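You operate a simulated robot arm through the tools that you are given. There is no shell and no other tool. Be economical: measure what you need, move in short steps, check, and stop when the job is done.

The job below is to be done with a simulated two-armed robot. You get a single attempt, and the scene is never put back.

TASK
Unscrew the teal powder jar and stir one scoop into cup G2.
Fine: lay the lid on the island bench's teal mat and leave the jar open; scoop and stir with the green stick till no streaks are left, stick back in the blue pot; the other jars stay closed, cups G1 and G3 as they are.

Only the result counts: the job must be done as asked and must still hold three seconds after the hand-in. Knocking over, shifting, dropping, spilling or breaking anything else fails it. Lids that push on must go on centred and level and be pressed home; caps that screw on are set level and turned clockwise until they are tight.

THE ROBOT
Two 7-joint arms with two-finger parallel grippers on one trunk, on a base that drives. Base frame: it is fixed to the floor where the robot stands at the start and does not move with it; the origin is under the middle of the robot, x ahead of it, y to its left, z up. Lengths are in m, angles in degrees, forces in N, time in s.
The left shoulder is at the start at [0.07, 0.163, 1.195], the right one opposite. Places, roughly: blue pot [0.6, 0.5, 0.9]; stick (2x1x15 cm) [0.6, 0.5, 0.9]. Payload 3.43 kg a hand.
The TCP of each hand is the grasp point between the finger pads, 0.034 m short of the fingertips. In the tool frame z runs along the fingers and y along their closing line. The gripper opens to 0.128 m. The fingers are 0.024 m wide and 0.012 m thick; the gripper's body (0.048 by 0.13 m) begins 0.096 m behind the TCP.
Orientation is that of the tool frame in the base frame, as [roll, pitch, yaw] about the fixed x, y, z axes, in that order (R = Rz(yaw) Ry(pitch) Rx(roll)). With the fingers straight down and closing along the base's y, the tool's x points along the base's -x, its y along +y and its z along -z.

THE INTERFACE
- The arms move only by the tool nudge_tool. It takes "left_increments", "right_increments" or both (then of equal length, played together; a hand with none holds still); each is a list of rows, each an object (a shift or turn left out is 0, a gripper value left out holds the last) with "rot": the turn, a rotation vector about the tool's x, y, z in degrees, a list of three; "delta_pos": the shift along the tool's x, y, z in m, a list of three; "jaw": the finger opening in m, from 0 to 0.128. In form: [{"rot": [ax, ay, az], "delta_pos": [x, y, z], "jaw": jaw}, ...]. A call has 1 to 8 rows; each row is the pose to reach, as a shift and turn from the pose commanded when the call began, along the tool's axes at that moment. A row lasts 0.2 s, in which the tool goes at most 0.05 m and 8.6 degrees; a call with a longer step from one row to the next is refused whole, and so is a gripper value outside its range. A pose out of reach is approached as far as the arm can. The call stops where the force on the tool passes 40 N (or 10 N more than at its start, if that is more) or the arm is blocked; 0.2 s more then pass. The fingers move at their own pace (about 0.153 m/s each) and stop on an object; they squeeze with about 21 N. The grip force told is the motor's: it shows also when the fingers shut on nothing. Time passes only in rows, and 0.2 s behind the last, so rows that repeat a pose let the fingers close. It gives the time, the measured TCP pose, the force on the tool (base axes), the opening and the grip force at its end, in the units of the frame above (readings bear some noise), with the torque about the TCP (base axes, N m) and any sound that the robot's microphone picked up, and new pictures: "show" is both (left out), scene, wrist or none (wrist: the cameras of the hands that moved).
- Cameras (640 x 400 px; columns grow to the right, rows downward): "scene" is now at [0.1329, 0.0398, 1.4253]; the picture's right is [0.43, -0.90, 0.00], its down [-0.49, -0.23, -0.84] and it looks along [0.76, 0.36, -0.54] (base axes); focal length 254 px, centre (320, 200). "left" rides on the left gripper at [0.076, 0.011, -0.16] in its tool frame; the picture's right is [-0.15, 0.99, 0.00], its down [-0.88, -0.13, -0.46] and it looks along [-0.45, -0.07, 0.89] (tool axes); focal length 234 px, centre (320, 200). "right" rides on the right gripper at [0.076, -0.011, -0.16] in its tool frame; the picture's right is [0.15, 0.99, 0.00], its down [-0.88, 0.13, -0.46] and it looks along [-0.45, 0.07, 0.89] (tool axes); focal length 234 px, centre (320, 200). There is no depth. A picture from a camera that has moved, and an enlarged one, comes with that camera's place and axes in the base frame and with its lens.
- raise_lower(by): slides the trunk up (or, below 0, down) by that many m; the arms and the scene camera ride with it, the base frame stays. It gives what a move gives, with no picture.
- roll_base(legs): drives the robot by 1 to 6 legs, each [ahead, left, turn to the left] in m, m and degrees, along the robot's own axes; the way and the turn of a leg run together, so that a leg with both is an arc; at most 1.5 m and 180 degrees a leg. The arms and the cameras ride along, it lands a little off, and it stops where it bumps. It gives what a move gives, and a new picture of the scene camera.
- aim_head(pan, tilt): turns the head with the scene camera to pan (to the left, within 86 degrees either way) and tilt (down, from -29 to 69), counted from straight ahead of the robot. It gives what a move gives, and a new picture of the scene camera.
- zoom(camera, box): a new picture of the part [left, top, right, bottom] of that camera's present view, enlarged. No time passes.
- hand_in(): hands the job in; it is judged then, once.

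Go step by step. Nothing tells you exact positions but the pictures and the camera data: compare them with the known pose of the tool, close in by small moves and look again before you grip or let go. The budget is 120 turns and 260 pictures, counting those below and the enlarged ones. Unless the task says otherwise, let go and move clear before handing in.

The tools are called after "Emit:" as a command line: name --argument value ..., lists and objects as JSON in quotes. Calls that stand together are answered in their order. nudge_tool: Moves the arms, as the interface text tells. Its arguments: {"type":"object","properties":{"left_increments":{"type":"array"},"right_increments":{"type":"array"},"show":{"type":"string","enum":["both","scene","wrist","none"]}},"required":[]} The other tools are called the same way: raise_lower (by) slides the trunk up or down; roll_base (legs) drives the base; aim_head (pan, tilt) turns the head that bears the scene camera; zoom (camera, box) takes an enlarged picture of a part of a camera's view; hand_in () hands the job in.

At the start:

```text
clock: 0.0
left_position: [0.448, 0.5271, 1.2797]
left_tool_rot: [180.0, 0.0, -179.9]
left_contact_force: [-1.1, -0.6, 0.9]
left_ft_torque: [-0.02, -0.03, 0.05]
left_width: 0.128
left_grip_force: 0.1
right_position: [0.4385, 0.0415, 1.2037]
right_tool_rot: [-180.0, -0.1, 179.9]
right_contact_force: [0.2, -0.1, 0.7]
right_ft_torque: [-0.01, 0.0, 0.02]
right_width: 0.1279
right_grip_force: 0.1
trunk travel left (down, up): [-0.675, 0.265]
robot x, y, heading: [-0.0008, 0.0003, 0.1]
head pan, tilt: [25.5, 32.8]
```

scene: 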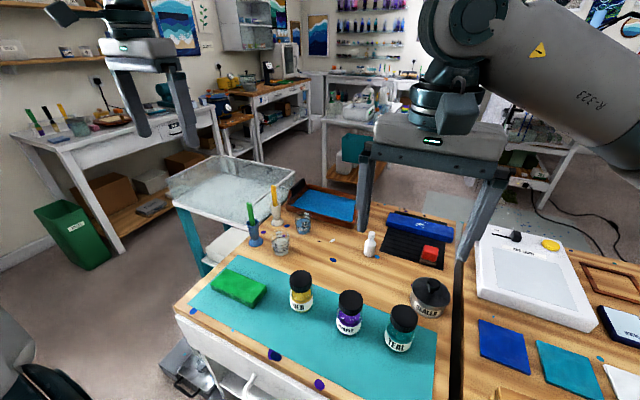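
right: 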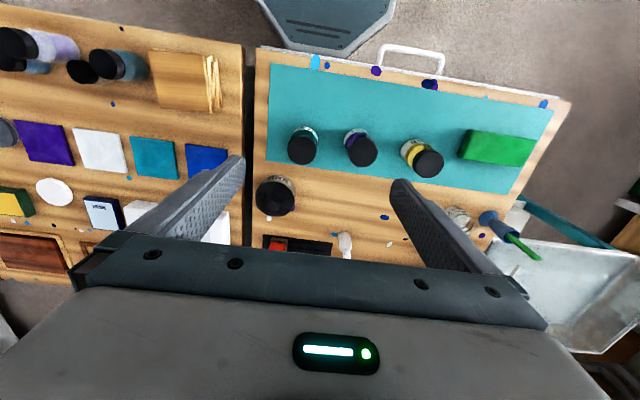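
left: 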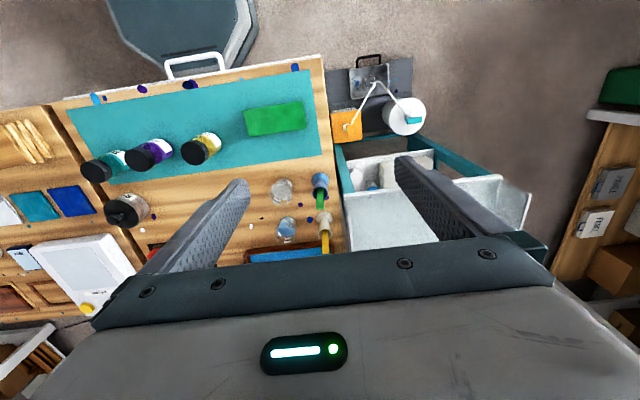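

I see the island bench with a teal mat, three jars (yellow, purple, teal), another jar behind, and the stick pot with cups near it. I'll zoom to read labels.

Emit:
zoom --camera "scene" --box '[220, 170, 340, 270]'

Emit:
zoom --camera "scene" --box '[270, 255, 470, 375]'

Emit:
zoom --camera "left" --box '[240, 160, 360, 260]'

```text
4.00 times, centred on (280, 220) of scene
camera zoom: at [0.1329, 0.0398, 1.4253], right [0.43, -0.9, 0.0], down [-0.49, -0.23, -0.84], along [0.76, 0.36, -0.54], focal length 1016 px, centre (480, 120)
```

zoom: 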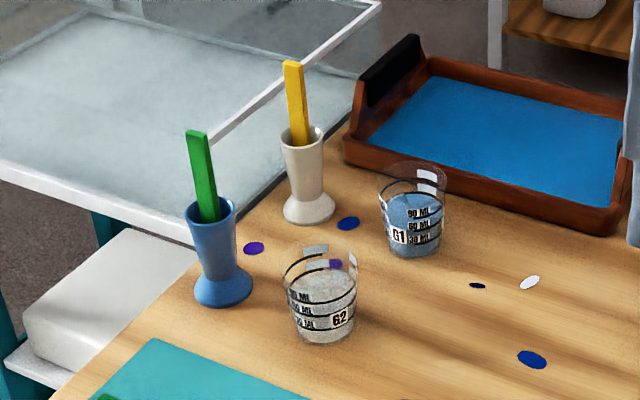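

```text
3.20 times, centred on (370, 315) of scene
camera zoom: at [0.1329, 0.0398, 1.4253], right [0.43, -0.9, 0.0], down [-0.49, -0.23, -0.84], along [0.76, 0.36, -0.54], focal length 813 px, centre (160, -168)
```

zoom: 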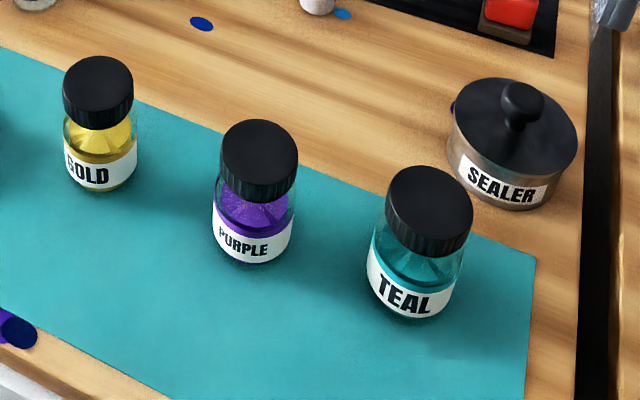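

```text
4.00 times, centred on (300, 210) of left
camera zoom: at [0.373, 0.5391, 1.4407], right [0.15, 0.99, 0.0], down [0.88, -0.13, 0.46], along [0.45, -0.07, -0.89], focal length 937 px, centre (400, 160)
```

zoom: 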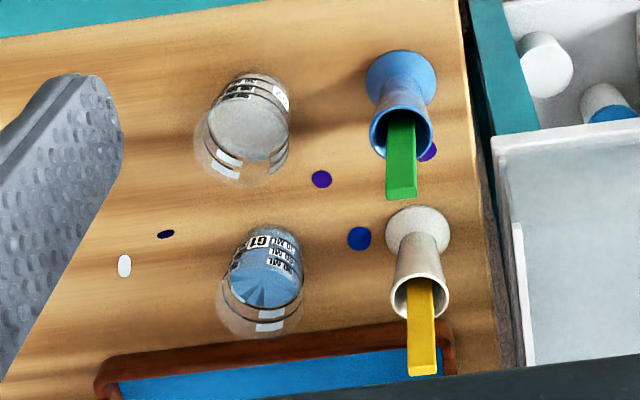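

The teal lid top works out at about (0.479, 0.017, 0.957), G2 at about (0.604, 0.40) and the pot at about (0.60, 0.50), with the bench near z 0.855. I'll lift the right hand for clearance and then lower the trunk.

Emit:
nudge_tool --right_increments '[{"delta_pos": [0.02, 0, -0.04]}, {"delta_pos": [0.04, 0, -0.08]}]' --show "none"

Emit:
raise_lower --by -0.22

Emit:
aim_head --pan 20 --tilt 35

```text
clock: 0.6
left_position: [0.4458, 0.5278, 1.281]
left_tool_rot: [180.0, 0.0, -179.9]
left_contact_force: [-0.1, -0.8, -0.2]
left_ft_torque: [0.01, -0.01, 0.01]
left_width: 0.1279
left_grip_force: 0.1
right_position: [0.4, 0.043, 1.2842]
right_tool_rot: [-180.0, 0.0, -179.9]
right_contact_force: [0.0, 0.1, 0.0]
right_ft_torque: [-0.01, -0.05, -0.01]
right_width: 0.1281
right_grip_force: 0.0
trunk travel left (down, up): [-0.675, 0.265]
robot x, y, heading: [-0.0018, -0.0005, -0.1]
head pan, tilt: [25.5, 32.8]
```

```text
clock: 2.9
left_position: [0.4476, 0.5273, 1.0607]
left_tool_rot: [-180.0, 0.0, -179.9]
left_contact_force: [-0.1, 0.0, -0.8]
left_ft_torque: [0.01, 0.0, 0.03]
left_width: 0.1281
left_grip_force: 0.1
right_position: [0.402, 0.043, 1.0642]
right_tool_rot: [180.0, 0.1, 179.9]
right_contact_force: [-0.1, 0.3, -0.1]
right_ft_torque: [0.02, 0.05, 0.01]
right_width: 0.1278
right_grip_force: 0.0
trunk travel left (down, up): [-0.455, 0.485]
robot x, y, heading: [-0.0042, 0.0037, -0.1]
head pan, tilt: [25.5, 32.8]
```

```text
clock: 3.6
left_position: [0.4471, 0.5275, 1.0609]
left_tool_rot: [-180.0, 0.0, -180.0]
left_contact_force: [0.8, 0.2, 0.4]
left_ft_torque: [-0.01, -0.02, -0.05]
left_width: 0.128
left_grip_force: 0.1
right_position: [0.4011, 0.043, 1.064]
right_tool_rot: [180.0, 0.0, -180.0]
right_contact_force: [0.4, -0.3, 0.1]
right_ft_torque: [-0.02, 0.0, 0.0]
right_width: 0.128
right_grip_force: 0.1
trunk travel left (down, up): [-0.455, 0.485]
robot x, y, heading: [-0.0005, 0.0024, 0.0]
head pan, tilt: [20.0, 35.0]
camera scene: at [0.1351, 0.0315, 1.2019], right [0.34, -0.94, 0.0], down [-0.54, -0.2, -0.82], along [0.77, 0.28, -0.57], focal length 254 px, centre (320, 200)
```

scene: 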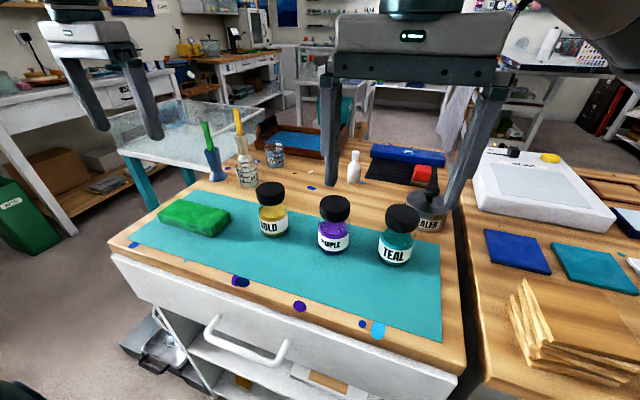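

The trunk is down and clear of everything. Next I'll measure the jar closely with the wrist and scene cameras.

Emit:
zoom --camera "right" --box '[160, 0, 480, 200]'

Emit:
zoom --camera "scene" --box '[300, 170, 460, 290]'

```text
2.00 times, centred on (320, 100) of right
camera zoom: at [0.3265, 0.0319, 1.2246], right [-0.15, 0.99, 0.0], down [0.88, 0.13, 0.46], along [0.45, 0.07, -0.89], focal length 468 px, centre (320, 400)
```

zoom: 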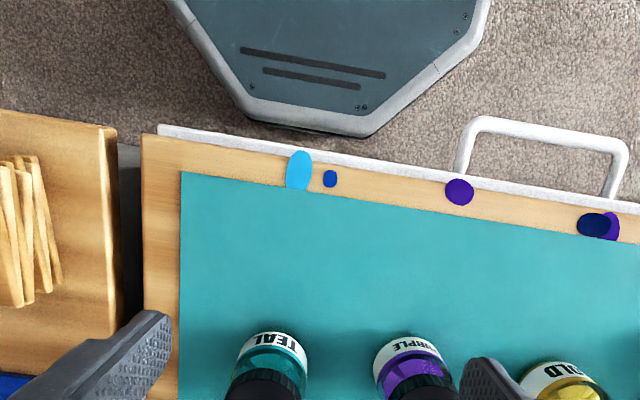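

```text
3.33 times, centred on (380, 230) of scene
camera zoom: at [0.1351, 0.0315, 1.2019], right [0.34, -0.94, 0.0], down [-0.54, -0.2, -0.82], along [0.77, 0.28, -0.57], focal length 847 px, centre (120, 100)
```

zoom: 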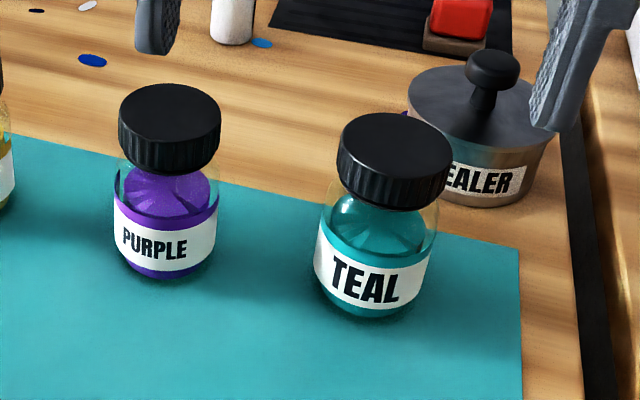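

Refined: the lid centre is about (0.486, 0.017), its top is near 0.947 and the bench is near 0.848. I'll move the right hand above the lid with a smaller opening and look.

Emit:
nudge_tool --right_increments '[{"delta_pos": [-0.04, -0.013, 0], "jaw": 0.09}, {"delta_pos": [-0.085, -0.026, 0]}, {"delta_pos": [-0.085, -0.026, 0.03]}]'

```text
clock: 4.4
left_position: [0.4474, 0.5271, 1.0601]
left_tool_rot: [180.0, 0.0, -179.9]
left_contact_force: [-0.8, 0.1, 0.4]
left_ft_torque: [0.01, 0.03, -0.02]
left_width: 0.128
left_grip_force: 0.0
right_position: [0.4871, 0.0143, 1.0347]
right_tool_rot: [180.0, 0.0, -180.0]
right_contact_force: [0.9, 0.0, -0.1]
right_ft_torque: [-0.03, -0.02, 0.02]
right_width: 0.09
right_grip_force: 0.1
trunk travel left (down, up): [-0.455, 0.485]
robot x, y, heading: [0.0017, -0.0003, -0.0]
head pan, tilt: [20.0, 35.0]
camera scene: at [0.1359, 0.0311, 1.2019], right [0.34, -0.94, 0.0], down [-0.54, -0.2, -0.82], along [0.77, 0.28, -0.57], focal length 254 px, centre (320, 200)
camera right: at [0.4112, 0.0037, 1.194], right [-0.15, 0.99, 0.0], down [0.88, 0.13, 0.46], along [0.45, 0.07, -0.89], focal length 234 px, centre (320, 200)
```

scene: 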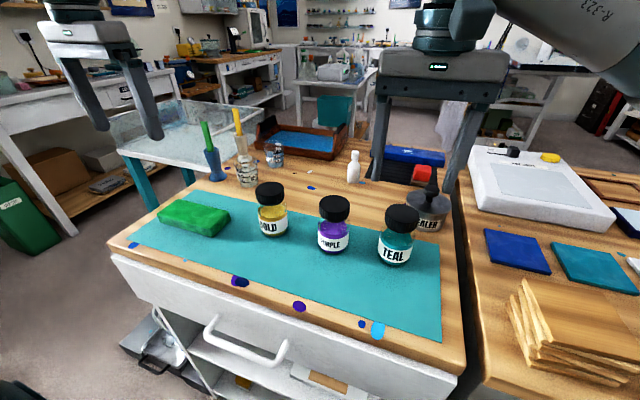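
right: 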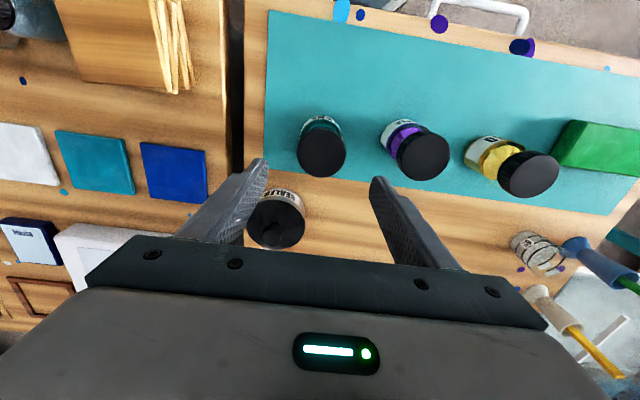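

The hand is clear above the lid, whose centre I now put at about (0.481, 0.017). I'll pre-turn the right wrist clockwise to give room for unscrewing.

Emit:
nudge_tool --right_increments '[{"rot": [0, 0, 8.5]}, {"rot": [0, 0, 17]}, {"rot": [0, 0, 25.5]}, {"rot": [0, 0, 34]}, {"rot": [0, 0, 42.5]}, {"rot": [0, 0, 51]}, {"rot": [0, 0, 59.5]}, {"rot": [0, 0, 68]}]' --show "none"

Emit:
nudge_tool --right_increments '[{"rot": [0, 0, 8.5]}, {"rot": [0, 0, 17]}, {"rot": [0, 0, 25.5]}, {"rot": [0, 0, 34]}, {"rot": [0, 0, 42.5]}, {"rot": [0, 0, 51]}, {"rot": [0, 0, 59.5]}, {"rot": [0, 0, 68]}]' --show "wrist"

```text
clock: 6.2
left_position: [0.4474, 0.5286, 1.0608]
left_tool_rot: [-179.9, -0.1, -179.8]
left_contact_force: [0.4, -0.5, -0.4]
left_ft_torque: [0.0, 0.01, -0.01]
left_width: 0.1282
left_grip_force: 0.0
right_position: [0.4863, 0.0157, 1.034]
right_tool_rot: [180.0, 0.0, 111.8]
right_contact_force: [0.7, -0.1, 0.4]
right_ft_torque: [-0.04, 0.02, -0.01]
right_width: 0.0898
right_grip_force: 0.1
trunk travel left (down, up): [-0.455, 0.485]
robot x, y, heading: [-0.001, 0.0023, 0.1]
head pan, tilt: [20.0, 35.0]
```

```text
clock: 8.0
left_position: [0.4466, 0.5278, 1.0607]
left_tool_rot: [179.9, -0.1, -179.8]
left_contact_force: [-1.2, -0.3, 0.1]
left_ft_torque: [0.02, 0.04, 0.01]
left_width: 0.1281
left_grip_force: 0.1
right_position: [0.4881, 0.0176, 1.0348]
right_tool_rot: [-179.9, 0.0, 43.9]
right_contact_force: [-0.2, 0.1, 0.0]
right_ft_torque: [-0.03, 0.03, 0.01]
right_width: 0.0902
right_grip_force: 0.0
trunk travel left (down, up): [-0.455, 0.485]
robot x, y, heading: [-0.0021, 0.0033, 0.1]
head pan, tilt: [20.0, 35.0]
camera right: at [0.5343, 0.0778, 1.1943], right [0.79, -0.61, 0.0], down [-0.54, -0.7, 0.46], along [-0.28, -0.36, -0.89], focal length 234 px, centre (320, 200)
```

right: 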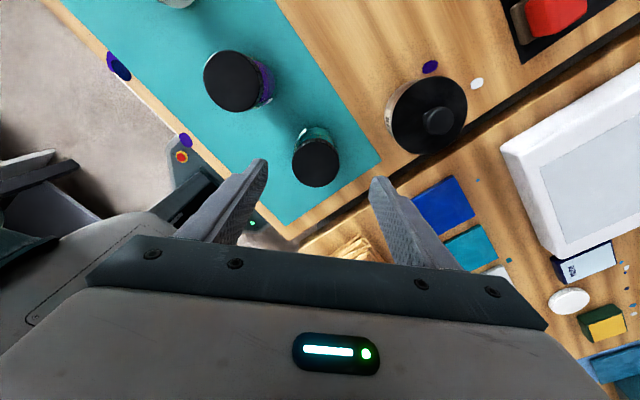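

Two opposing wrist views agree on the lid centre at (0.4795, 0.0175, 0.947). I'll centre, descend and close on the lid.

Emit:
nudge_tool --right_increments '[{"delta_pos": [-0.0058, -0.0055, 0.02]}, {"delta_pos": [-0.0058, -0.0055, 0.05]}, {"delta_pos": [-0.0058, -0.0055, 0.071]}, {"delta_pos": [-0.0058, -0.0055, 0.071]}]'

```text
clock: 9.0
left_position: [0.4475, 0.5266, 1.0606]
left_tool_rot: [-179.9, -0.1, -179.9]
left_contact_force: [0.0, -0.2, 0.2]
left_ft_torque: [0.02, 0.02, 0.02]
left_width: 0.128
left_grip_force: 0.1
right_position: [0.4786, 0.0171, 0.9633]
right_tool_rot: [179.9, -0.1, 44.1]
right_contact_force: [0.1, 0.5, -0.3]
right_ft_torque: [-0.01, -0.05, 0.0]
right_width: 0.0899
right_grip_force: 0.1
trunk travel left (down, up): [-0.455, 0.485]
robot x, y, heading: [-0.0045, -0.0008, 0.0]
head pan, tilt: [20.0, 35.0]
camera scene: at [0.1349, 0.0315, 1.2019], right [0.34, -0.94, 0.0], down [-0.54, -0.2, -0.82], along [0.77, 0.28, -0.57], focal length 254 px, centre (320, 200)
camera right: at [0.5248, 0.0772, 1.1227], right [0.79, -0.61, 0.0], down [-0.54, -0.71, 0.46], along [-0.28, -0.36, -0.89], focal length 234 px, centre (320, 200)
```

scene: 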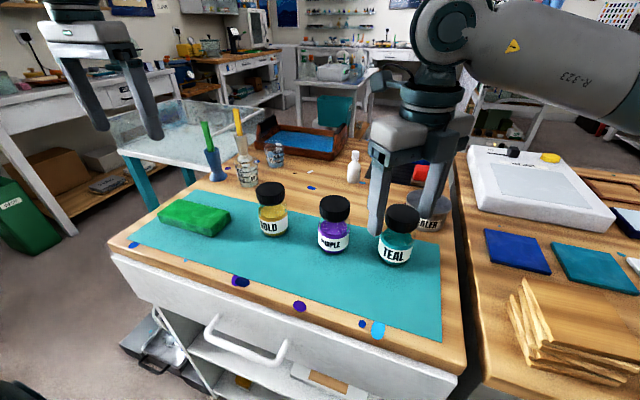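
right: 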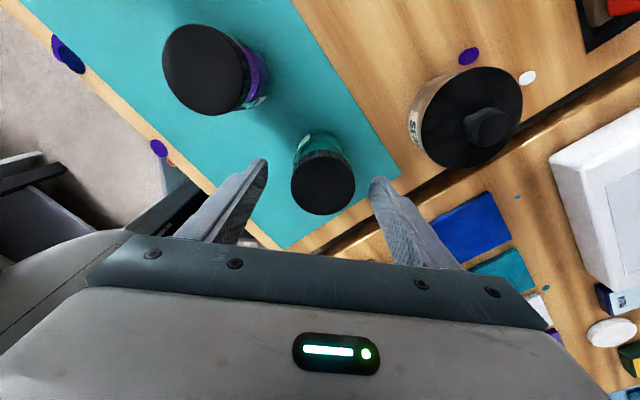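

The lid is centred between the fingers. I'll close and look.

Emit:
nudge_tool --right_increments '[{"jaw": 0.04}, {"jaw": 0.04}, {"jaw": 0.04}]'

Emit:
zoom --camera "scene" --box '[320, 140, 480, 280]'

```text
clock: 9.8
left_position: [0.4482, 0.5281, 1.0604]
left_tool_rot: [-180.0, 0.0, -179.9]
left_contact_force: [0.6, 0.1, -0.6]
left_ft_torque: [-0.01, -0.01, -0.01]
left_width: 0.1278
left_grip_force: 0.0
right_position: [0.4778, 0.0145, 0.9639]
right_tool_rot: [180.0, 0.0, 44.1]
right_contact_force: [0.7, -1.1, -0.2]
right_ft_torque: [0.01, -0.01, -0.01]
right_width: 0.0501
right_grip_force: 20.9
trunk travel left (down, up): [-0.455, 0.485]
robot x, y, heading: [0.0016, 0.0024, 0.1]
head pan, tilt: [20.0, 35.0]
camera scene: at [0.1351, 0.0314, 1.2019], right [0.34, -0.94, 0.0], down [-0.54, -0.2, -0.82], along [0.77, 0.28, -0.57], focal length 254 px, centre (320, 200)
camera right: at [0.5251, 0.0771, 1.1227], right [0.79, -0.61, 0.0], down [-0.54, -0.71, 0.46], along [-0.28, -0.36, -0.89], focal length 234 px, centre (320, 200)
```

scene: 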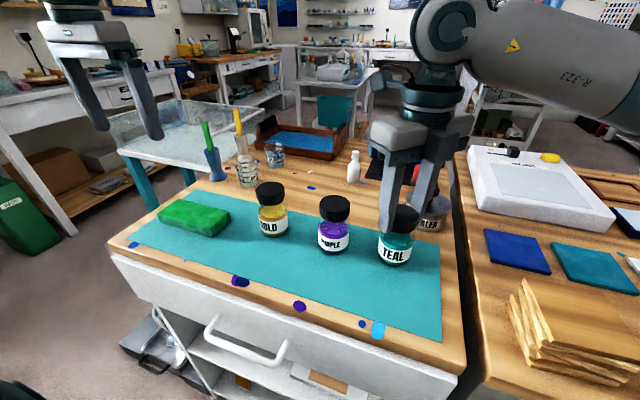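
right: 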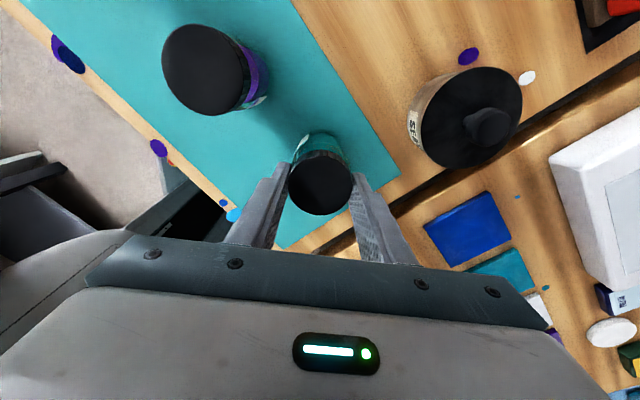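

```text
2.86 times, centred on (400, 210) of scene
camera zoom: at [0.1351, 0.0314, 1.2019], right [0.34, -0.94, 0.0], down [-0.54, -0.2, -0.82], along [0.77, 0.28, -0.57], focal length 726 px, centre (91, 171)
```

zoom: 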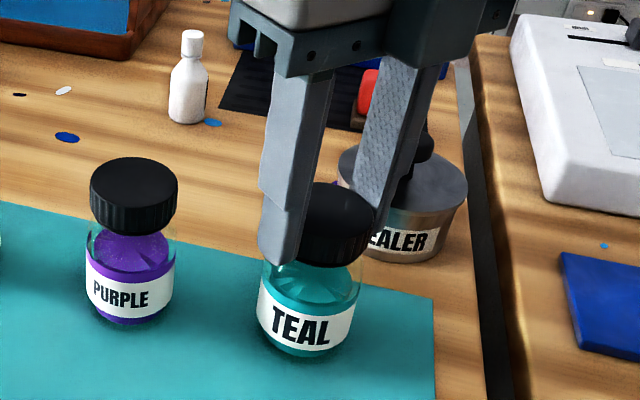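

The lid is gripped at 0.050 m. I'll test a small counter-clockwise turn with slight downward pressure and watch whether the jar turns along.

Emit:
nudge_tool --right_increments '[{"delta_pos": [0, 0, 0.003]}, {"rot": [0, 0, -8], "delta_pos": [0, 0, 0.003]}, {"rot": [0, 0, -16], "delta_pos": [0, 0, 0.003]}, {"rot": [0, 0, -24], "delta_pos": [0, 0, 0.003]}]' --show "none"

Emit:
zoom --camera "scene" --box '[320, 140, 480, 280]'

```text
clock: 10.8
left_position: [0.447, 0.5284, 1.0612]
left_tool_rot: [-180.0, 0.2, -179.9]
left_contact_force: [-0.2, -0.1, 0.3]
left_ft_torque: [0.02, -0.03, 0.01]
left_width: 0.1279
left_grip_force: 0.1
right_position: [0.4782, 0.0182, 0.9616]
right_tool_rot: [180.0, 0.0, 68.2]
right_contact_force: [-4.0, 5.3, 14.9]
right_ft_torque: [0.36, 0.34, -0.04]
right_width: 0.05
right_grip_force: 20.6
trunk travel left (down, up): [-0.455, 0.485]
robot x, y, heading: [-0.0004, -0.0049, -0.2]
head pan, tilt: [20.0, 35.0]
```

```text
2.86 times, centred on (400, 210) of scene
camera zoom: at [0.1335, 0.032, 1.2021], right [0.34, -0.94, 0.0], down [-0.54, -0.2, -0.82], along [0.77, 0.28, -0.57], focal length 726 px, centre (91, 171)
```

zoom: 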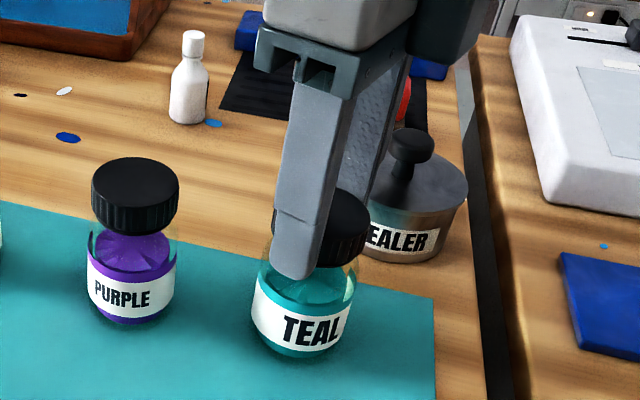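

The jar turned with the lid, so the left hand must hold the jar body from the front. I'll release, lift, and back the base 0.14 m to give the left arm room.

Emit:
nudge_tool --right_increments '[{"jaw": 0.085}, {"jaw": 0.085}, {"jaw": 0.085, "delta_pos": [0, 0, -0.04]}, {"delta_pos": [0, 0, -0.085]}]' --show "none"

Emit:
roll_base --legs '[[-0.14, 0, 0]]'

```text
clock: 11.8
left_position: [0.4479, 0.5261, 1.0606]
left_tool_rot: [-180.0, 0.1, -179.9]
left_contact_force: [-0.7, -0.6, 1.1]
left_ft_torque: [-0.02, -0.02, 0.02]
left_width: 0.1282
left_grip_force: 0.1
right_position: [0.4802, 0.0182, 1.0486]
right_tool_rot: [180.0, -0.1, 68.1]
right_contact_force: [-0.3, 0.2, -0.8]
right_ft_torque: [-0.01, -0.01, 0.01]
right_width: 0.085
right_grip_force: 0.1
trunk travel left (down, up): [-0.455, 0.485]
robot x, y, heading: [-0.0006, 0.0002, -0.1]
head pan, tilt: [20.0, 35.0]
```

```text
clock: 13.1
left_position: [0.3042, 0.5283, 1.0611]
left_tool_rot: [-180.0, 0.1, -179.9]
left_contact_force: [-0.5, -0.1, 0.8]
left_ft_torque: [0.0, -0.03, 0.0]
left_width: 0.1279
left_grip_force: 0.1
right_position: [0.3371, 0.0178, 1.048]
right_tool_rot: [180.0, 0.0, 68.1]
right_contact_force: [-0.8, 0.0, 0.5]
right_ft_torque: [-0.01, -0.03, 0.0]
right_width: 0.0849
right_grip_force: 0.0
trunk travel left (down, up): [-0.455, 0.485]
robot x, y, heading: [-0.1433, -0.0021, -0.1]
head pan, tilt: [20.0, 35.0]
camera scene: at [-0.0076, 0.0315, 1.202], right [0.34, -0.94, 0.0], down [-0.54, -0.2, -0.82], along [0.77, 0.28, -0.57], focal length 254 px, centre (320, 200)
```

scene: 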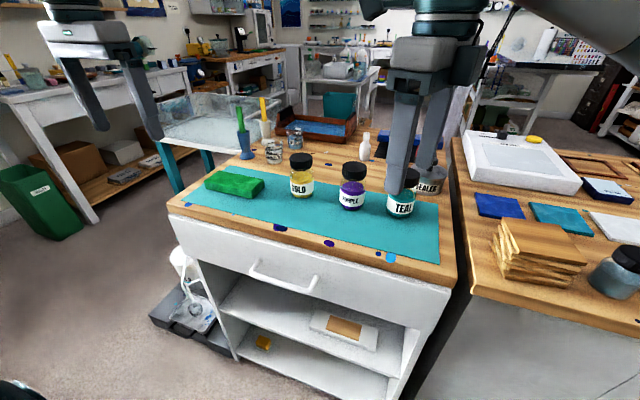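

Backed up cleanly. I'll bring the right hand back above the jar and swing the left hand across the front, tilting it 60° forward.

Emit:
nudge_tool --right_increments '[{"delta_pos": [0.0133, 0.0332, 0]}, {"delta_pos": [0.0266, 0.0664, -0.01]}, {"delta_pos": [0.04, 0.0995, -0.02]}, {"delta_pos": [0.0533, 0.1327, -0.02]}]' --show "none"

Emit:
nudge_tool --left_increments '[{"rot": [0, -7.5, 0], "delta_pos": [-0.005, -0.02, 0]}, {"rot": [0, -15, 0], "delta_pos": [-0.01, -0.06, 0]}, {"rot": [0, -22.5, 0], "delta_pos": [-0.015, -0.1, 0.01]}, {"rot": [0, -30, 0], "delta_pos": [-0.02, -0.14, 0.01]}, {"rot": [0, -37.5, 0], "delta_pos": [-0.02, -0.18, 0.02]}, {"rot": [0, -45, 0], "delta_pos": [-0.02, -0.22, 0.02]}, {"rot": [0, -52.5, 0], "delta_pos": [-0.02, -0.26, 0.03]}, {"rot": [0, -60, 0], "delta_pos": [-0.02, -0.3, 0.03]}]'

```text
clock: 14.1
left_position: [0.3057, 0.5278, 1.0593]
left_tool_rot: [179.9, 0.0, -179.9]
left_contact_force: [0.4, -0.3, 0.5]
left_ft_torque: [-0.03, 0.03, -0.03]
left_width: 0.1282
left_grip_force: 0.1
right_position: [0.4855, 0.0213, 1.0662]
right_tool_rot: [-180.0, 0.0, 68.0]
right_contact_force: [0.2, -0.3, -0.1]
right_ft_torque: [-0.01, 0.01, -0.02]
right_width: 0.0852
right_grip_force: 0.1
trunk travel left (down, up): [-0.455, 0.485]
robot x, y, heading: [-0.1455, 0.0004, 0.2]
head pan, tilt: [20.0, 35.0]
```

```text
clock: 15.9
left_position: [0.3658, 0.2249, 1.0648]
left_tool_rot: [179.7, 59.9, 179.7]
left_contact_force: [-0.1, -0.1, 0.6]
left_ft_torque: [-0.01, 0.04, 0.03]
left_width: 0.128
left_grip_force: 0.0
left hand out of reach, approached as far as the arm can: row 7, 8
right_position: [0.4845, 0.0181, 1.0658]
right_tool_rot: [-179.9, -0.1, 68.0]
right_contact_force: [0.3, -0.7, -0.5]
right_ft_torque: [0.04, 0.0, -0.02]
right_width: 0.0852
right_grip_force: 0.0
trunk travel left (down, up): [-0.455, 0.485]
robot x, y, heading: [-0.1407, 0.0021, 0.0]
head pan, tilt: [20.0, 35.0]
camera scene: at [-0.0058, 0.0293, 1.2018], right [0.34, -0.94, 0.0], down [-0.54, -0.19, -0.82], along [0.77, 0.28, -0.57], focal length 254 px, centre (320, 200)
camera left: at [0.1905, 0.2373, 1.0798], right [0.07, 0.99, 0.13], down [0.05, -0.13, 0.99], along [1.0, -0.07, -0.06], focal length 234 px, centre (320, 200)
```

scene: 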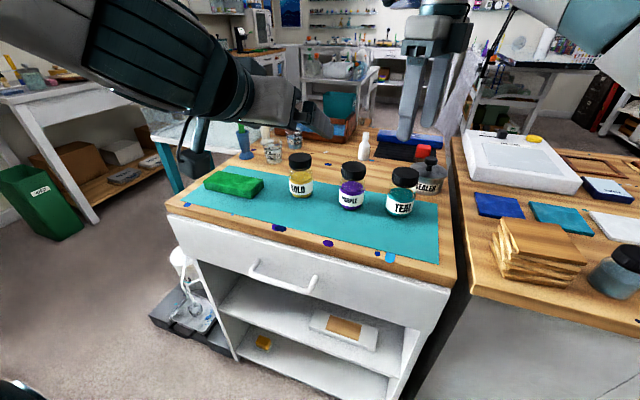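
left: 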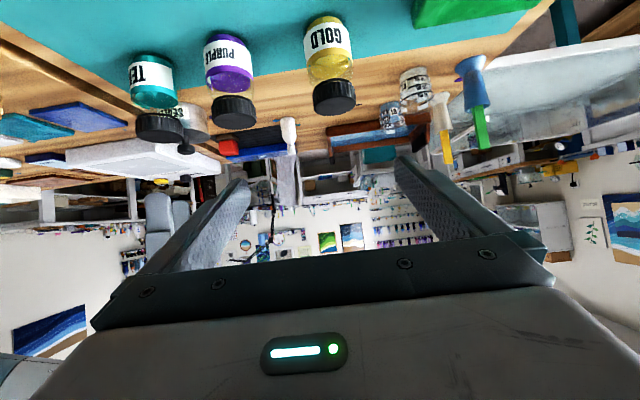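

The left hand tilts fine, though it's near its inner limit. I'll move it sideways to in front of the teal jar, staying high.

Emit:
nudge_tool --left_increments '[{"delta_pos": [0, -0.04, 0.01], "jaw": 0.085}, {"delta_pos": [0, -0.08, 0.02]}, {"delta_pos": [0, -0.12, 0.03]}, {"delta_pos": [0.01, -0.16, 0.03]}, {"delta_pos": [0.02, -0.19, 0.03]}, {"delta_pos": [0.03, -0.211, 0.03]}]'

```text
clock: 17.3
left_position: [0.3928, 0.1162, 1.0516]
left_tool_rot: [-179.9, 60.0, -180.0]
left_contact_force: [0.6, -0.4, -0.8]
left_ft_torque: [-0.01, -0.03, 0.01]
left_width: 0.0848
left_grip_force: 0.0
left hand out of reach, approached as far as the arm can: row 3, 4, 5, 6
right_position: [0.4845, 0.0207, 1.0653]
right_tool_rot: [-180.0, 0.0, 68.1]
right_contact_force: [-1.2, -0.1, -0.2]
right_ft_torque: [-0.01, 0.02, 0.01]
right_width: 0.085
right_grip_force: 0.0
trunk travel left (down, up): [-0.455, 0.485]
robot x, y, heading: [-0.137, -0.0011, -0.1]
head pan, tilt: [20.0, 35.0]
camera scene: at [-0.0065, 0.0315, 1.2018], right [0.34, -0.94, 0.0], down [-0.54, -0.2, -0.82], along [0.77, 0.28, -0.57], focal length 254 px, centre (320, 200)
camera left: at [0.2181, 0.1284, 1.0665], right [0.07, 0.99, 0.13], down [0.05, -0.13, 0.99], along [1.0, -0.07, -0.05], focal length 234 px, centre (320, 200)
```

scene: 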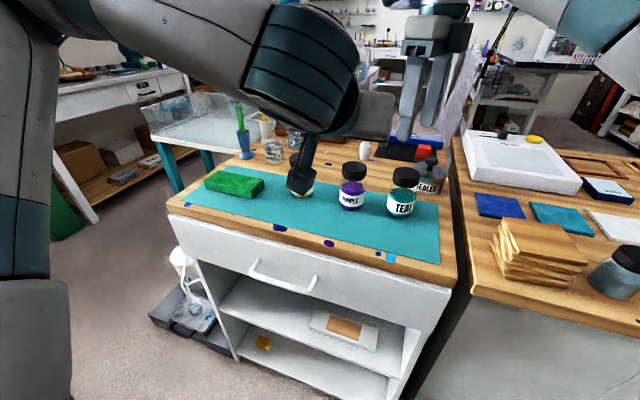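
left: 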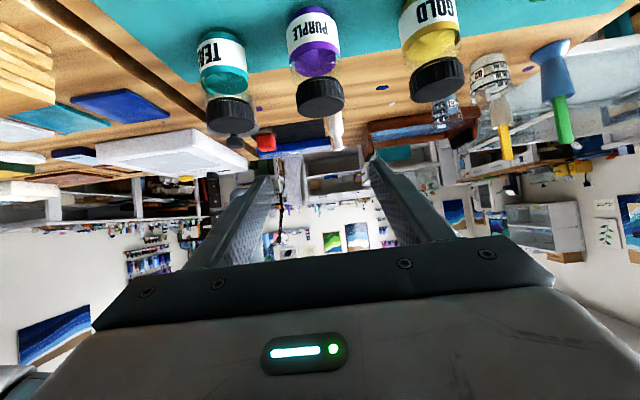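

The left arm is slightly too folded, so I'll back up another 0.08 m. Then I'll recheck that the right hand still reaches the lid.

Emit:
roll_base --legs '[[-0.08, 0, 0]]'

Emit:
nudge_tool --right_increments '[{"delta_pos": [0.014, 0.036, 0]}, {"delta_pos": [0.028, 0.072, 0]}, {"delta_pos": [0.028, 0.072, 0.03]}]' --show "wrist"

```text
clock: 18.4
left_position: [0.3113, 0.117, 1.0538]
left_tool_rot: [180.0, 60.1, -180.0]
left_contact_force: [-0.6, -0.9, 0.4]
left_ft_torque: [0.0, 0.01, 0.01]
left_width: 0.0853
left_grip_force: 0.1
right_position: [0.4037, 0.0206, 1.0686]
right_tool_rot: [179.9, 0.0, 67.9]
right_contact_force: [-0.2, 0.5, -0.7]
right_ft_torque: [0.0, -0.01, -0.01]
right_width: 0.0849
right_grip_force: 0.1
trunk travel left (down, up): [-0.455, 0.485]
robot x, y, heading: [-0.2186, 0.0011, -0.2]
head pan, tilt: [20.0, 35.0]
camera scene: at [-0.0877, 0.0314, 1.202], right [0.34, -0.94, 0.0], down [-0.54, -0.2, -0.82], along [0.77, 0.28, -0.57], focal length 254 px, centre (320, 200)
```

scene: 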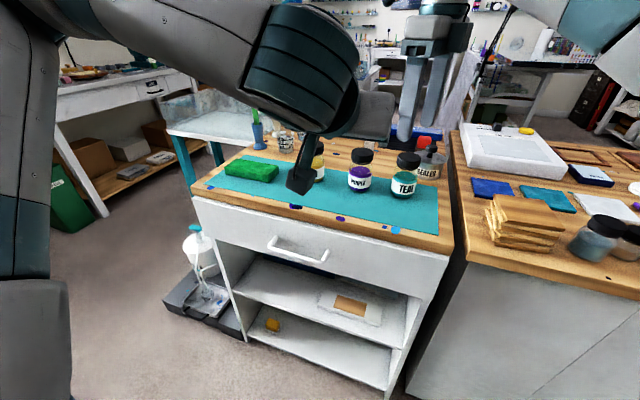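

```text
clock: 19.2
left_position: [0.3141, 0.1139, 1.0494]
left_tool_rot: [179.8, 59.9, 179.9]
left_contact_force: [0.9, -0.8, -1.0]
left_ft_torque: [0.02, 0.03, 0.03]
left_width: 0.0849
left_grip_force: 0.0
right_position: [0.4845, 0.0164, 1.033]
right_tool_rot: [-180.0, 0.0, 67.9]
right_contact_force: [0.6, -1.2, -0.6]
right_ft_torque: [0.05, 0.02, -0.02]
right_width: 0.085
right_grip_force: 0.0
trunk travel left (down, up): [-0.455, 0.485]
robot x, y, heading: [-0.2245, 0.003, -0.0]
head pan, tilt: [20.0, 35.0]
camera right: at [0.5036, 0.0908, 1.1938], right [0.97, -0.24, 0.0], down [-0.21, -0.87, 0.45], along [-0.11, -0.44, -0.89], focal length 234 px, centre (320, 200)
```

right: 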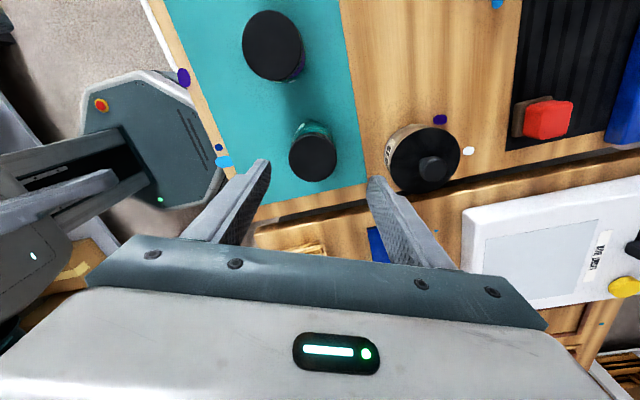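

The lid is at about (0.477, 0.019) and the right hand reaches it. I'll move the left hand in front of the jar and pre-turn the right hand further clockwise.

Emit:
nudge_tool --left_increments '[{"delta_pos": [0.005, -0.012, 0.008]}, {"delta_pos": [0.01, -0.024, 0.015]}, {"delta_pos": [0.015, -0.037, 0.022]}, {"delta_pos": [0.02, -0.05, 0.03]}, {"delta_pos": [0.025, -0.062, 0.037]}, {"delta_pos": [0.03, -0.075, 0.045]}, {"delta_pos": [0.035, -0.087, 0.053]}, {"delta_pos": [0.04, -0.098, 0.06]}]' --right_increments '[{"rot": [0, 0, 8.5]}, {"rot": [0, 0, 17]}, {"rot": [0, 0, 25.5]}, {"rot": [0, 0, 34]}, {"rot": [0, 0, 42.5]}, {"rot": [0, 0, 51]}, {"rot": [0, 0, 59.5]}, {"rot": [0, 0, 68]}]'

```text
clock: 21.0
left_position: [0.3283, 0.1128, 1.0326]
left_tool_rot: [179.8, 60.0, -179.9]
left_contact_force: [0.6, 0.1, 0.3]
left_ft_torque: [0.0, 0.01, -0.01]
left_width: 0.0853
left_grip_force: 0.1
left hand out of reach, approached as far as the arm can: row 1, 2, 3, 4, 5, 6, 7, 8
right_position: [0.481, 0.0199, 1.038]
right_tool_rot: [179.9, 0.0, -0.3]
right_contact_force: [0.1, 0.5, 0.2]
right_ft_torque: [0.05, 0.0, 0.01]
right_width: 0.0849
right_grip_force: 0.0
trunk travel left (down, up): [-0.455, 0.485]
robot x, y, heading: [-0.2231, 0.0026, 0.2]
head pan, tilt: [20.0, 35.0]
camera scene: at [-0.0866, 0.0314, 1.2019], right [0.34, -0.94, 0.0], down [-0.54, -0.2, -0.82], along [0.77, 0.28, -0.57], focal length 254 px, centre (320, 200)
camera right: at [0.5571, 0.0304, 1.197], right [0.14, -0.99, 0.0], down [-0.88, -0.13, 0.46], along [-0.45, -0.06, -0.89], focal length 234 px, centre (320, 200)
camera left: at [0.1537, 0.1248, 1.0472], right [0.07, 0.99, 0.13], down [0.05, -0.13, 0.99], along [1.0, -0.07, -0.05], focal length 234 px, centre (320, 200)
```

scene: 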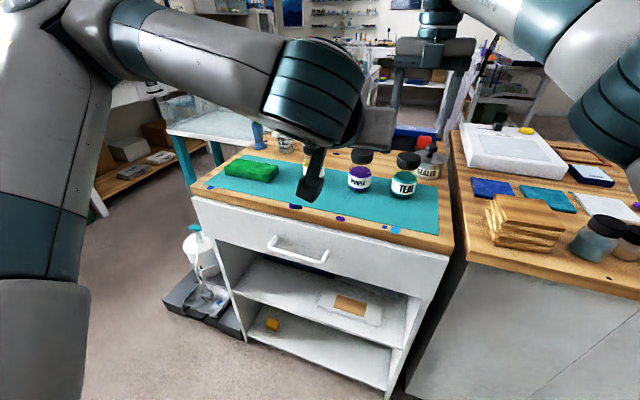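
right: 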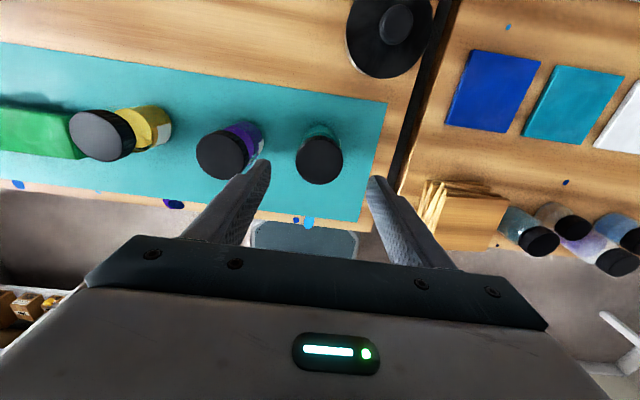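
left: 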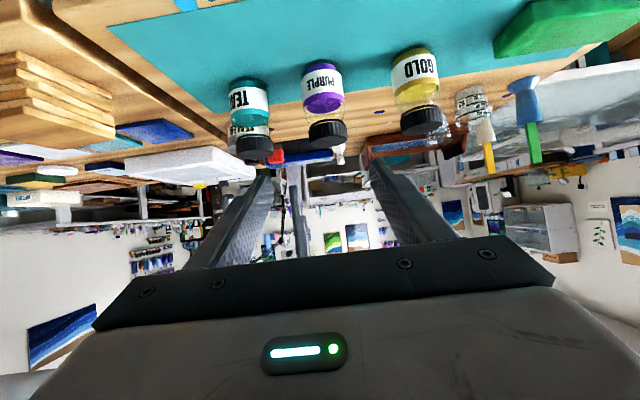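

The left arm can't reach that far right at this angle. I'll strafe the base 0.13 m right so that the jar sits in front of the left shoulder.

Emit:
roll_base --legs '[[0, -0.13, 0]]'

```text
clock: 22.3
left_position: [0.3283, -0.0168, 1.0335]
left_tool_rot: [179.8, 60.0, -179.8]
left_contact_force: [0.0, -0.2, 0.8]
left_ft_torque: [0.02, -0.01, 0.05]
left_width: 0.0849
left_grip_force: 0.1
right_position: [0.4819, -0.1099, 1.0363]
right_tool_rot: [180.0, 0.0, 0.1]
right_contact_force: [0.9, 0.1, 0.2]
right_ft_torque: [0.04, -0.02, -0.02]
right_width: 0.0849
right_grip_force: 0.1
trunk travel left (down, up): [-0.455, 0.485]
robot x, y, heading: [-0.2194, -0.1305, 0.4]
head pan, tilt: [20.0, 35.0]
camera scene: at [-0.0865, -0.0997, 1.2019], right [0.34, -0.94, 0.0], down [-0.54, -0.2, -0.82], along [0.77, 0.28, -0.57], focal length 254 px, centre (320, 200)
```

scene: 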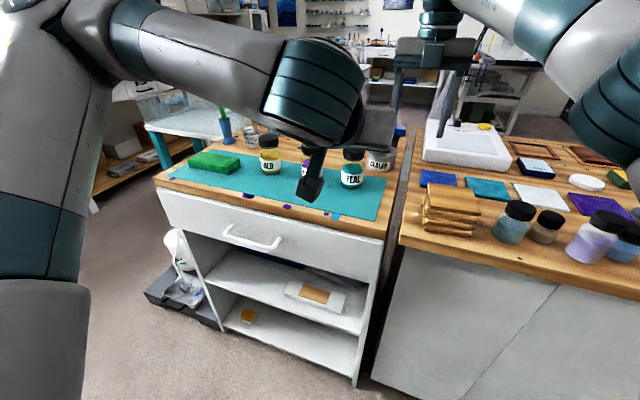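

Now the left hand is just right of the jar's y. I'll nudge the left hand to line up and bring the right hand back over the lid.

Emit:
nudge_tool --left_increments '[{"delta_pos": [0.005, 0.012, 0]}, {"delta_pos": [0.01, 0.024, 0]}, {"delta_pos": [0.015, 0.036, 0.01]}, {"delta_pos": [0.02, 0.036, 0.02]}]' --right_increments '[{"delta_pos": [0, -0.04, 0]}, {"delta_pos": [0, -0.08, 0]}, {"delta_pos": [-0.004, -0.12, 0]}, {"delta_pos": [-0.004, -0.13, 0]}]'

```text
clock: 23.3
left_position: [0.3365, 0.0209, 1.0054]
left_tool_rot: [-179.9, 60.0, -179.6]
left_contact_force: [-0.6, -0.2, 0.2]
left_ft_torque: [-0.02, 0.01, -0.03]
left_width: 0.0851
left_grip_force: 0.0
right_position: [0.4673, -0.022, 1.0312]
right_tool_rot: [180.0, 0.0, 0.2]
right_contact_force: [-0.7, -0.1, -0.1]
right_ft_torque: [-0.01, 0.02, -0.01]
right_width: 0.0848
right_grip_force: 0.2
right hand out of reach, approached as far as the arm can: row 2, 3, 4
trunk travel left (down, up): [-0.455, 0.485]
robot x, y, heading: [-0.2215, -0.1332, 0.3]
head pan, tilt: [20.0, 35.0]
camera scene: at [-0.0866, -0.0984, 1.2019], right [0.34, -0.94, 0.0], down [-0.54, -0.2, -0.82], along [0.77, 0.28, -0.57], focal length 254 px, centre (320, 200)
camera right: at [0.5438, -0.0101, 1.1907], right [0.15, -0.99, 0.0], down [-0.88, -0.13, 0.46], along [-0.45, -0.07, -0.89], focal length 234 px, centre (320, 200)
camera left: at [0.1621, 0.0322, 1.0202], right [0.07, 0.99, 0.13], down [0.05, -0.13, 0.99], along [1.0, -0.06, -0.05], focal length 234 px, centre (320, 200)
```

scene: 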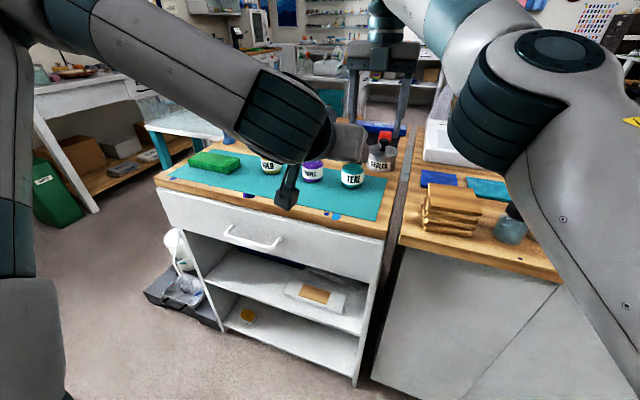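
right: 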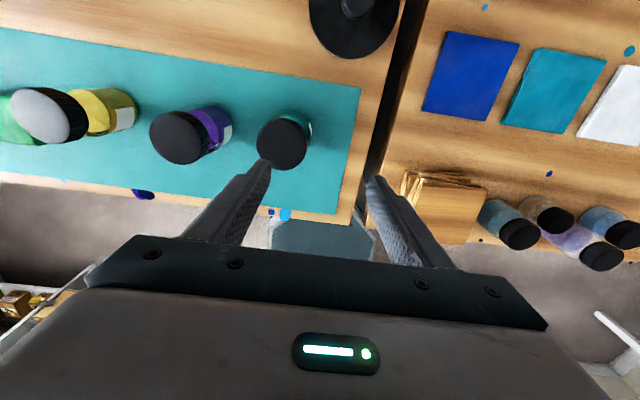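
left: 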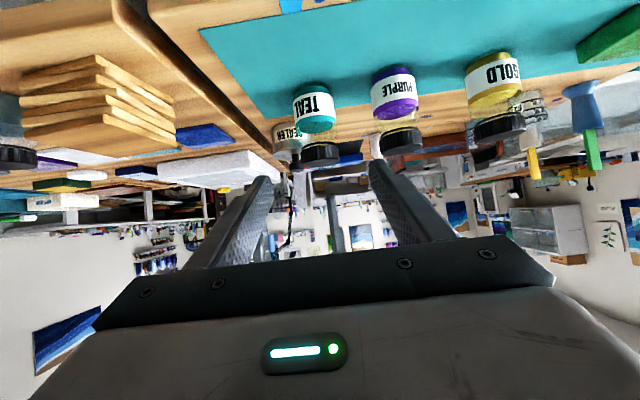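

The left arm is in a good posture; the right is at its outer limit. I'll retract the right sideways, drive forward 0.065 m, then lower the left hand onto the jar body from above, straddling it.

Emit:
nudge_tool --right_increments '[{"delta_pos": [0, 0.04, -0.01]}, {"delta_pos": [0, 0.08, -0.02]}, {"delta_pos": [0, 0.12, -0.03]}]' --show "none"

Emit:
roll_base --legs '[[0.065, 0, 0]]'

```text
clock: 24.1
left_position: [0.3378, 0.0189, 1.0064]
left_tool_rot: [179.8, 60.0, -179.9]
left_contact_force: [0.6, 0.0, 0.5]
left_ft_torque: [0.06, -0.02, 0.03]
left_width: 0.085
left_grip_force: 0.0
right_position: [0.4704, -0.1462, 1.0614]
right_tool_rot: [-179.9, 0.0, 0.3]
right_contact_force: [-0.9, -0.2, -0.6]
right_ft_torque: [0.06, 0.0, 0.02]
right_width: 0.0848
right_grip_force: 0.1
trunk travel left (down, up): [-0.455, 0.485]
robot x, y, heading: [-0.2234, -0.1293, 0.1]
head pan, tilt: [20.0, 35.0]
```

```text
clock: 25.1
left_position: [0.4014, 0.0198, 1.0059]
left_tool_rot: [180.0, 59.9, -179.8]
left_contact_force: [1.0, 0.0, 0.0]
left_ft_torque: [0.02, 0.02, -0.01]
left_width: 0.0848
left_grip_force: 0.1
right_position: [0.5345, -0.1445, 1.0579]
right_tool_rot: [179.9, 0.2, 0.1]
right_contact_force: [0.5, -0.6, 0.2]
right_ft_torque: [-0.02, 0.05, 0.0]
right_width: 0.0849
right_grip_force: 0.0
trunk travel left (down, up): [-0.455, 0.485]
robot x, y, heading: [-0.1607, -0.1289, 0.1]
head pan, tilt: [20.0, 35.0]
camera scene: at [-0.0222, -0.099, 1.2017], right [0.34, -0.94, 0.0], down [-0.54, -0.2, -0.82], along [0.77, 0.28, -0.57], focal length 254 px, centre (320, 200)
```

scene: 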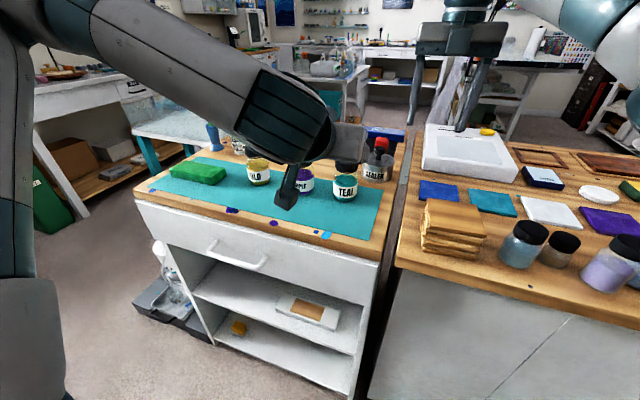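

Now I'll move the left hand forward at height so the open fingers are over the lid, and check with cameras.

Emit:
nudge_tool --left_increments '[{"delta_pos": [-0.018, 0, 0.0316]}, {"delta_pos": [-0.0365, -0.001, 0.0632]}, {"delta_pos": [-0.0365, -0.001, 0.0632]}]'

Emit:
zoom --camera "scene" --box '[240, 120, 420, 240]'

```text
clock: 25.9
left_position: [0.4726, 0.0188, 1.0071]
left_tool_rot: [-179.9, 60.2, -179.9]
left_contact_force: [-0.5, -1.0, -0.2]
left_ft_torque: [-0.02, -0.01, -0.04]
left_width: 0.085
left_grip_force: 0.0
right_position: [0.5318, -0.1452, 1.0603]
right_tool_rot: [-179.9, 0.1, 0.1]
right_contact_force: [0.4, -1.4, 0.1]
right_ft_torque: [0.02, -0.02, -0.02]
right_width: 0.0849
right_grip_force: 0.1
trunk travel left (down, up): [-0.455, 0.485]
robot x, y, heading: [-0.1602, -0.1342, -0.0]
head pan, tilt: [20.0, 35.0]
camera scene: at [-0.0249, -0.0992, 1.2021], right [0.34, -0.94, 0.0], down [-0.54, -0.2, -0.82], along [0.77, 0.28, -0.57], focal length 254 px, centre (320, 200)
camera left: at [0.2983, 0.0285, 1.0216], right [0.07, 0.99, 0.13], down [0.04, -0.13, 0.99], along [1.0, -0.06, -0.05], focal length 234 px, centre (320, 200)
```

scene: 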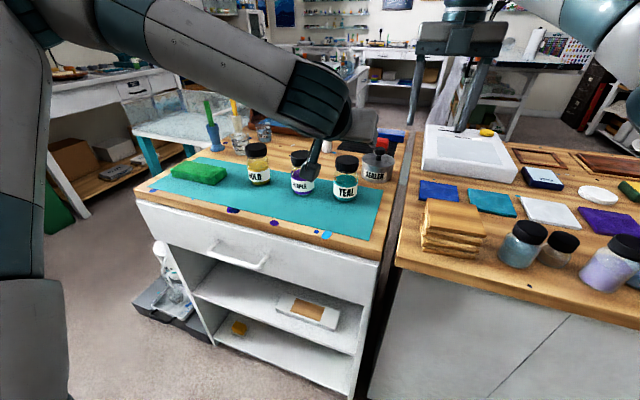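
left: 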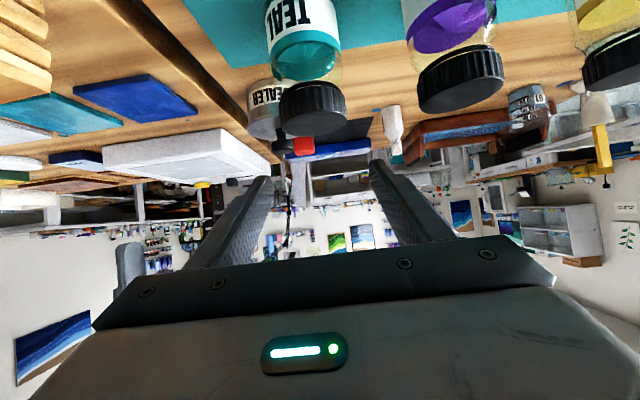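

```text
3.33 times, centred on (330, 180) of scene
camera zoom: at [-0.0249, -0.0992, 1.2021], right [0.34, -0.94, 0.0], down [-0.54, -0.2, -0.82], along [0.77, 0.28, -0.57], focal length 847 px, centre (287, 267)
```

zoom: 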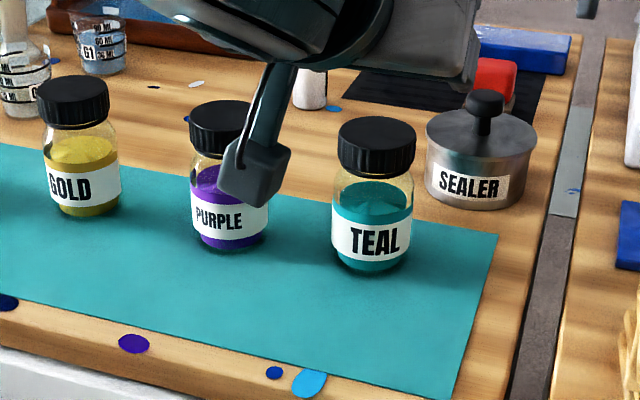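

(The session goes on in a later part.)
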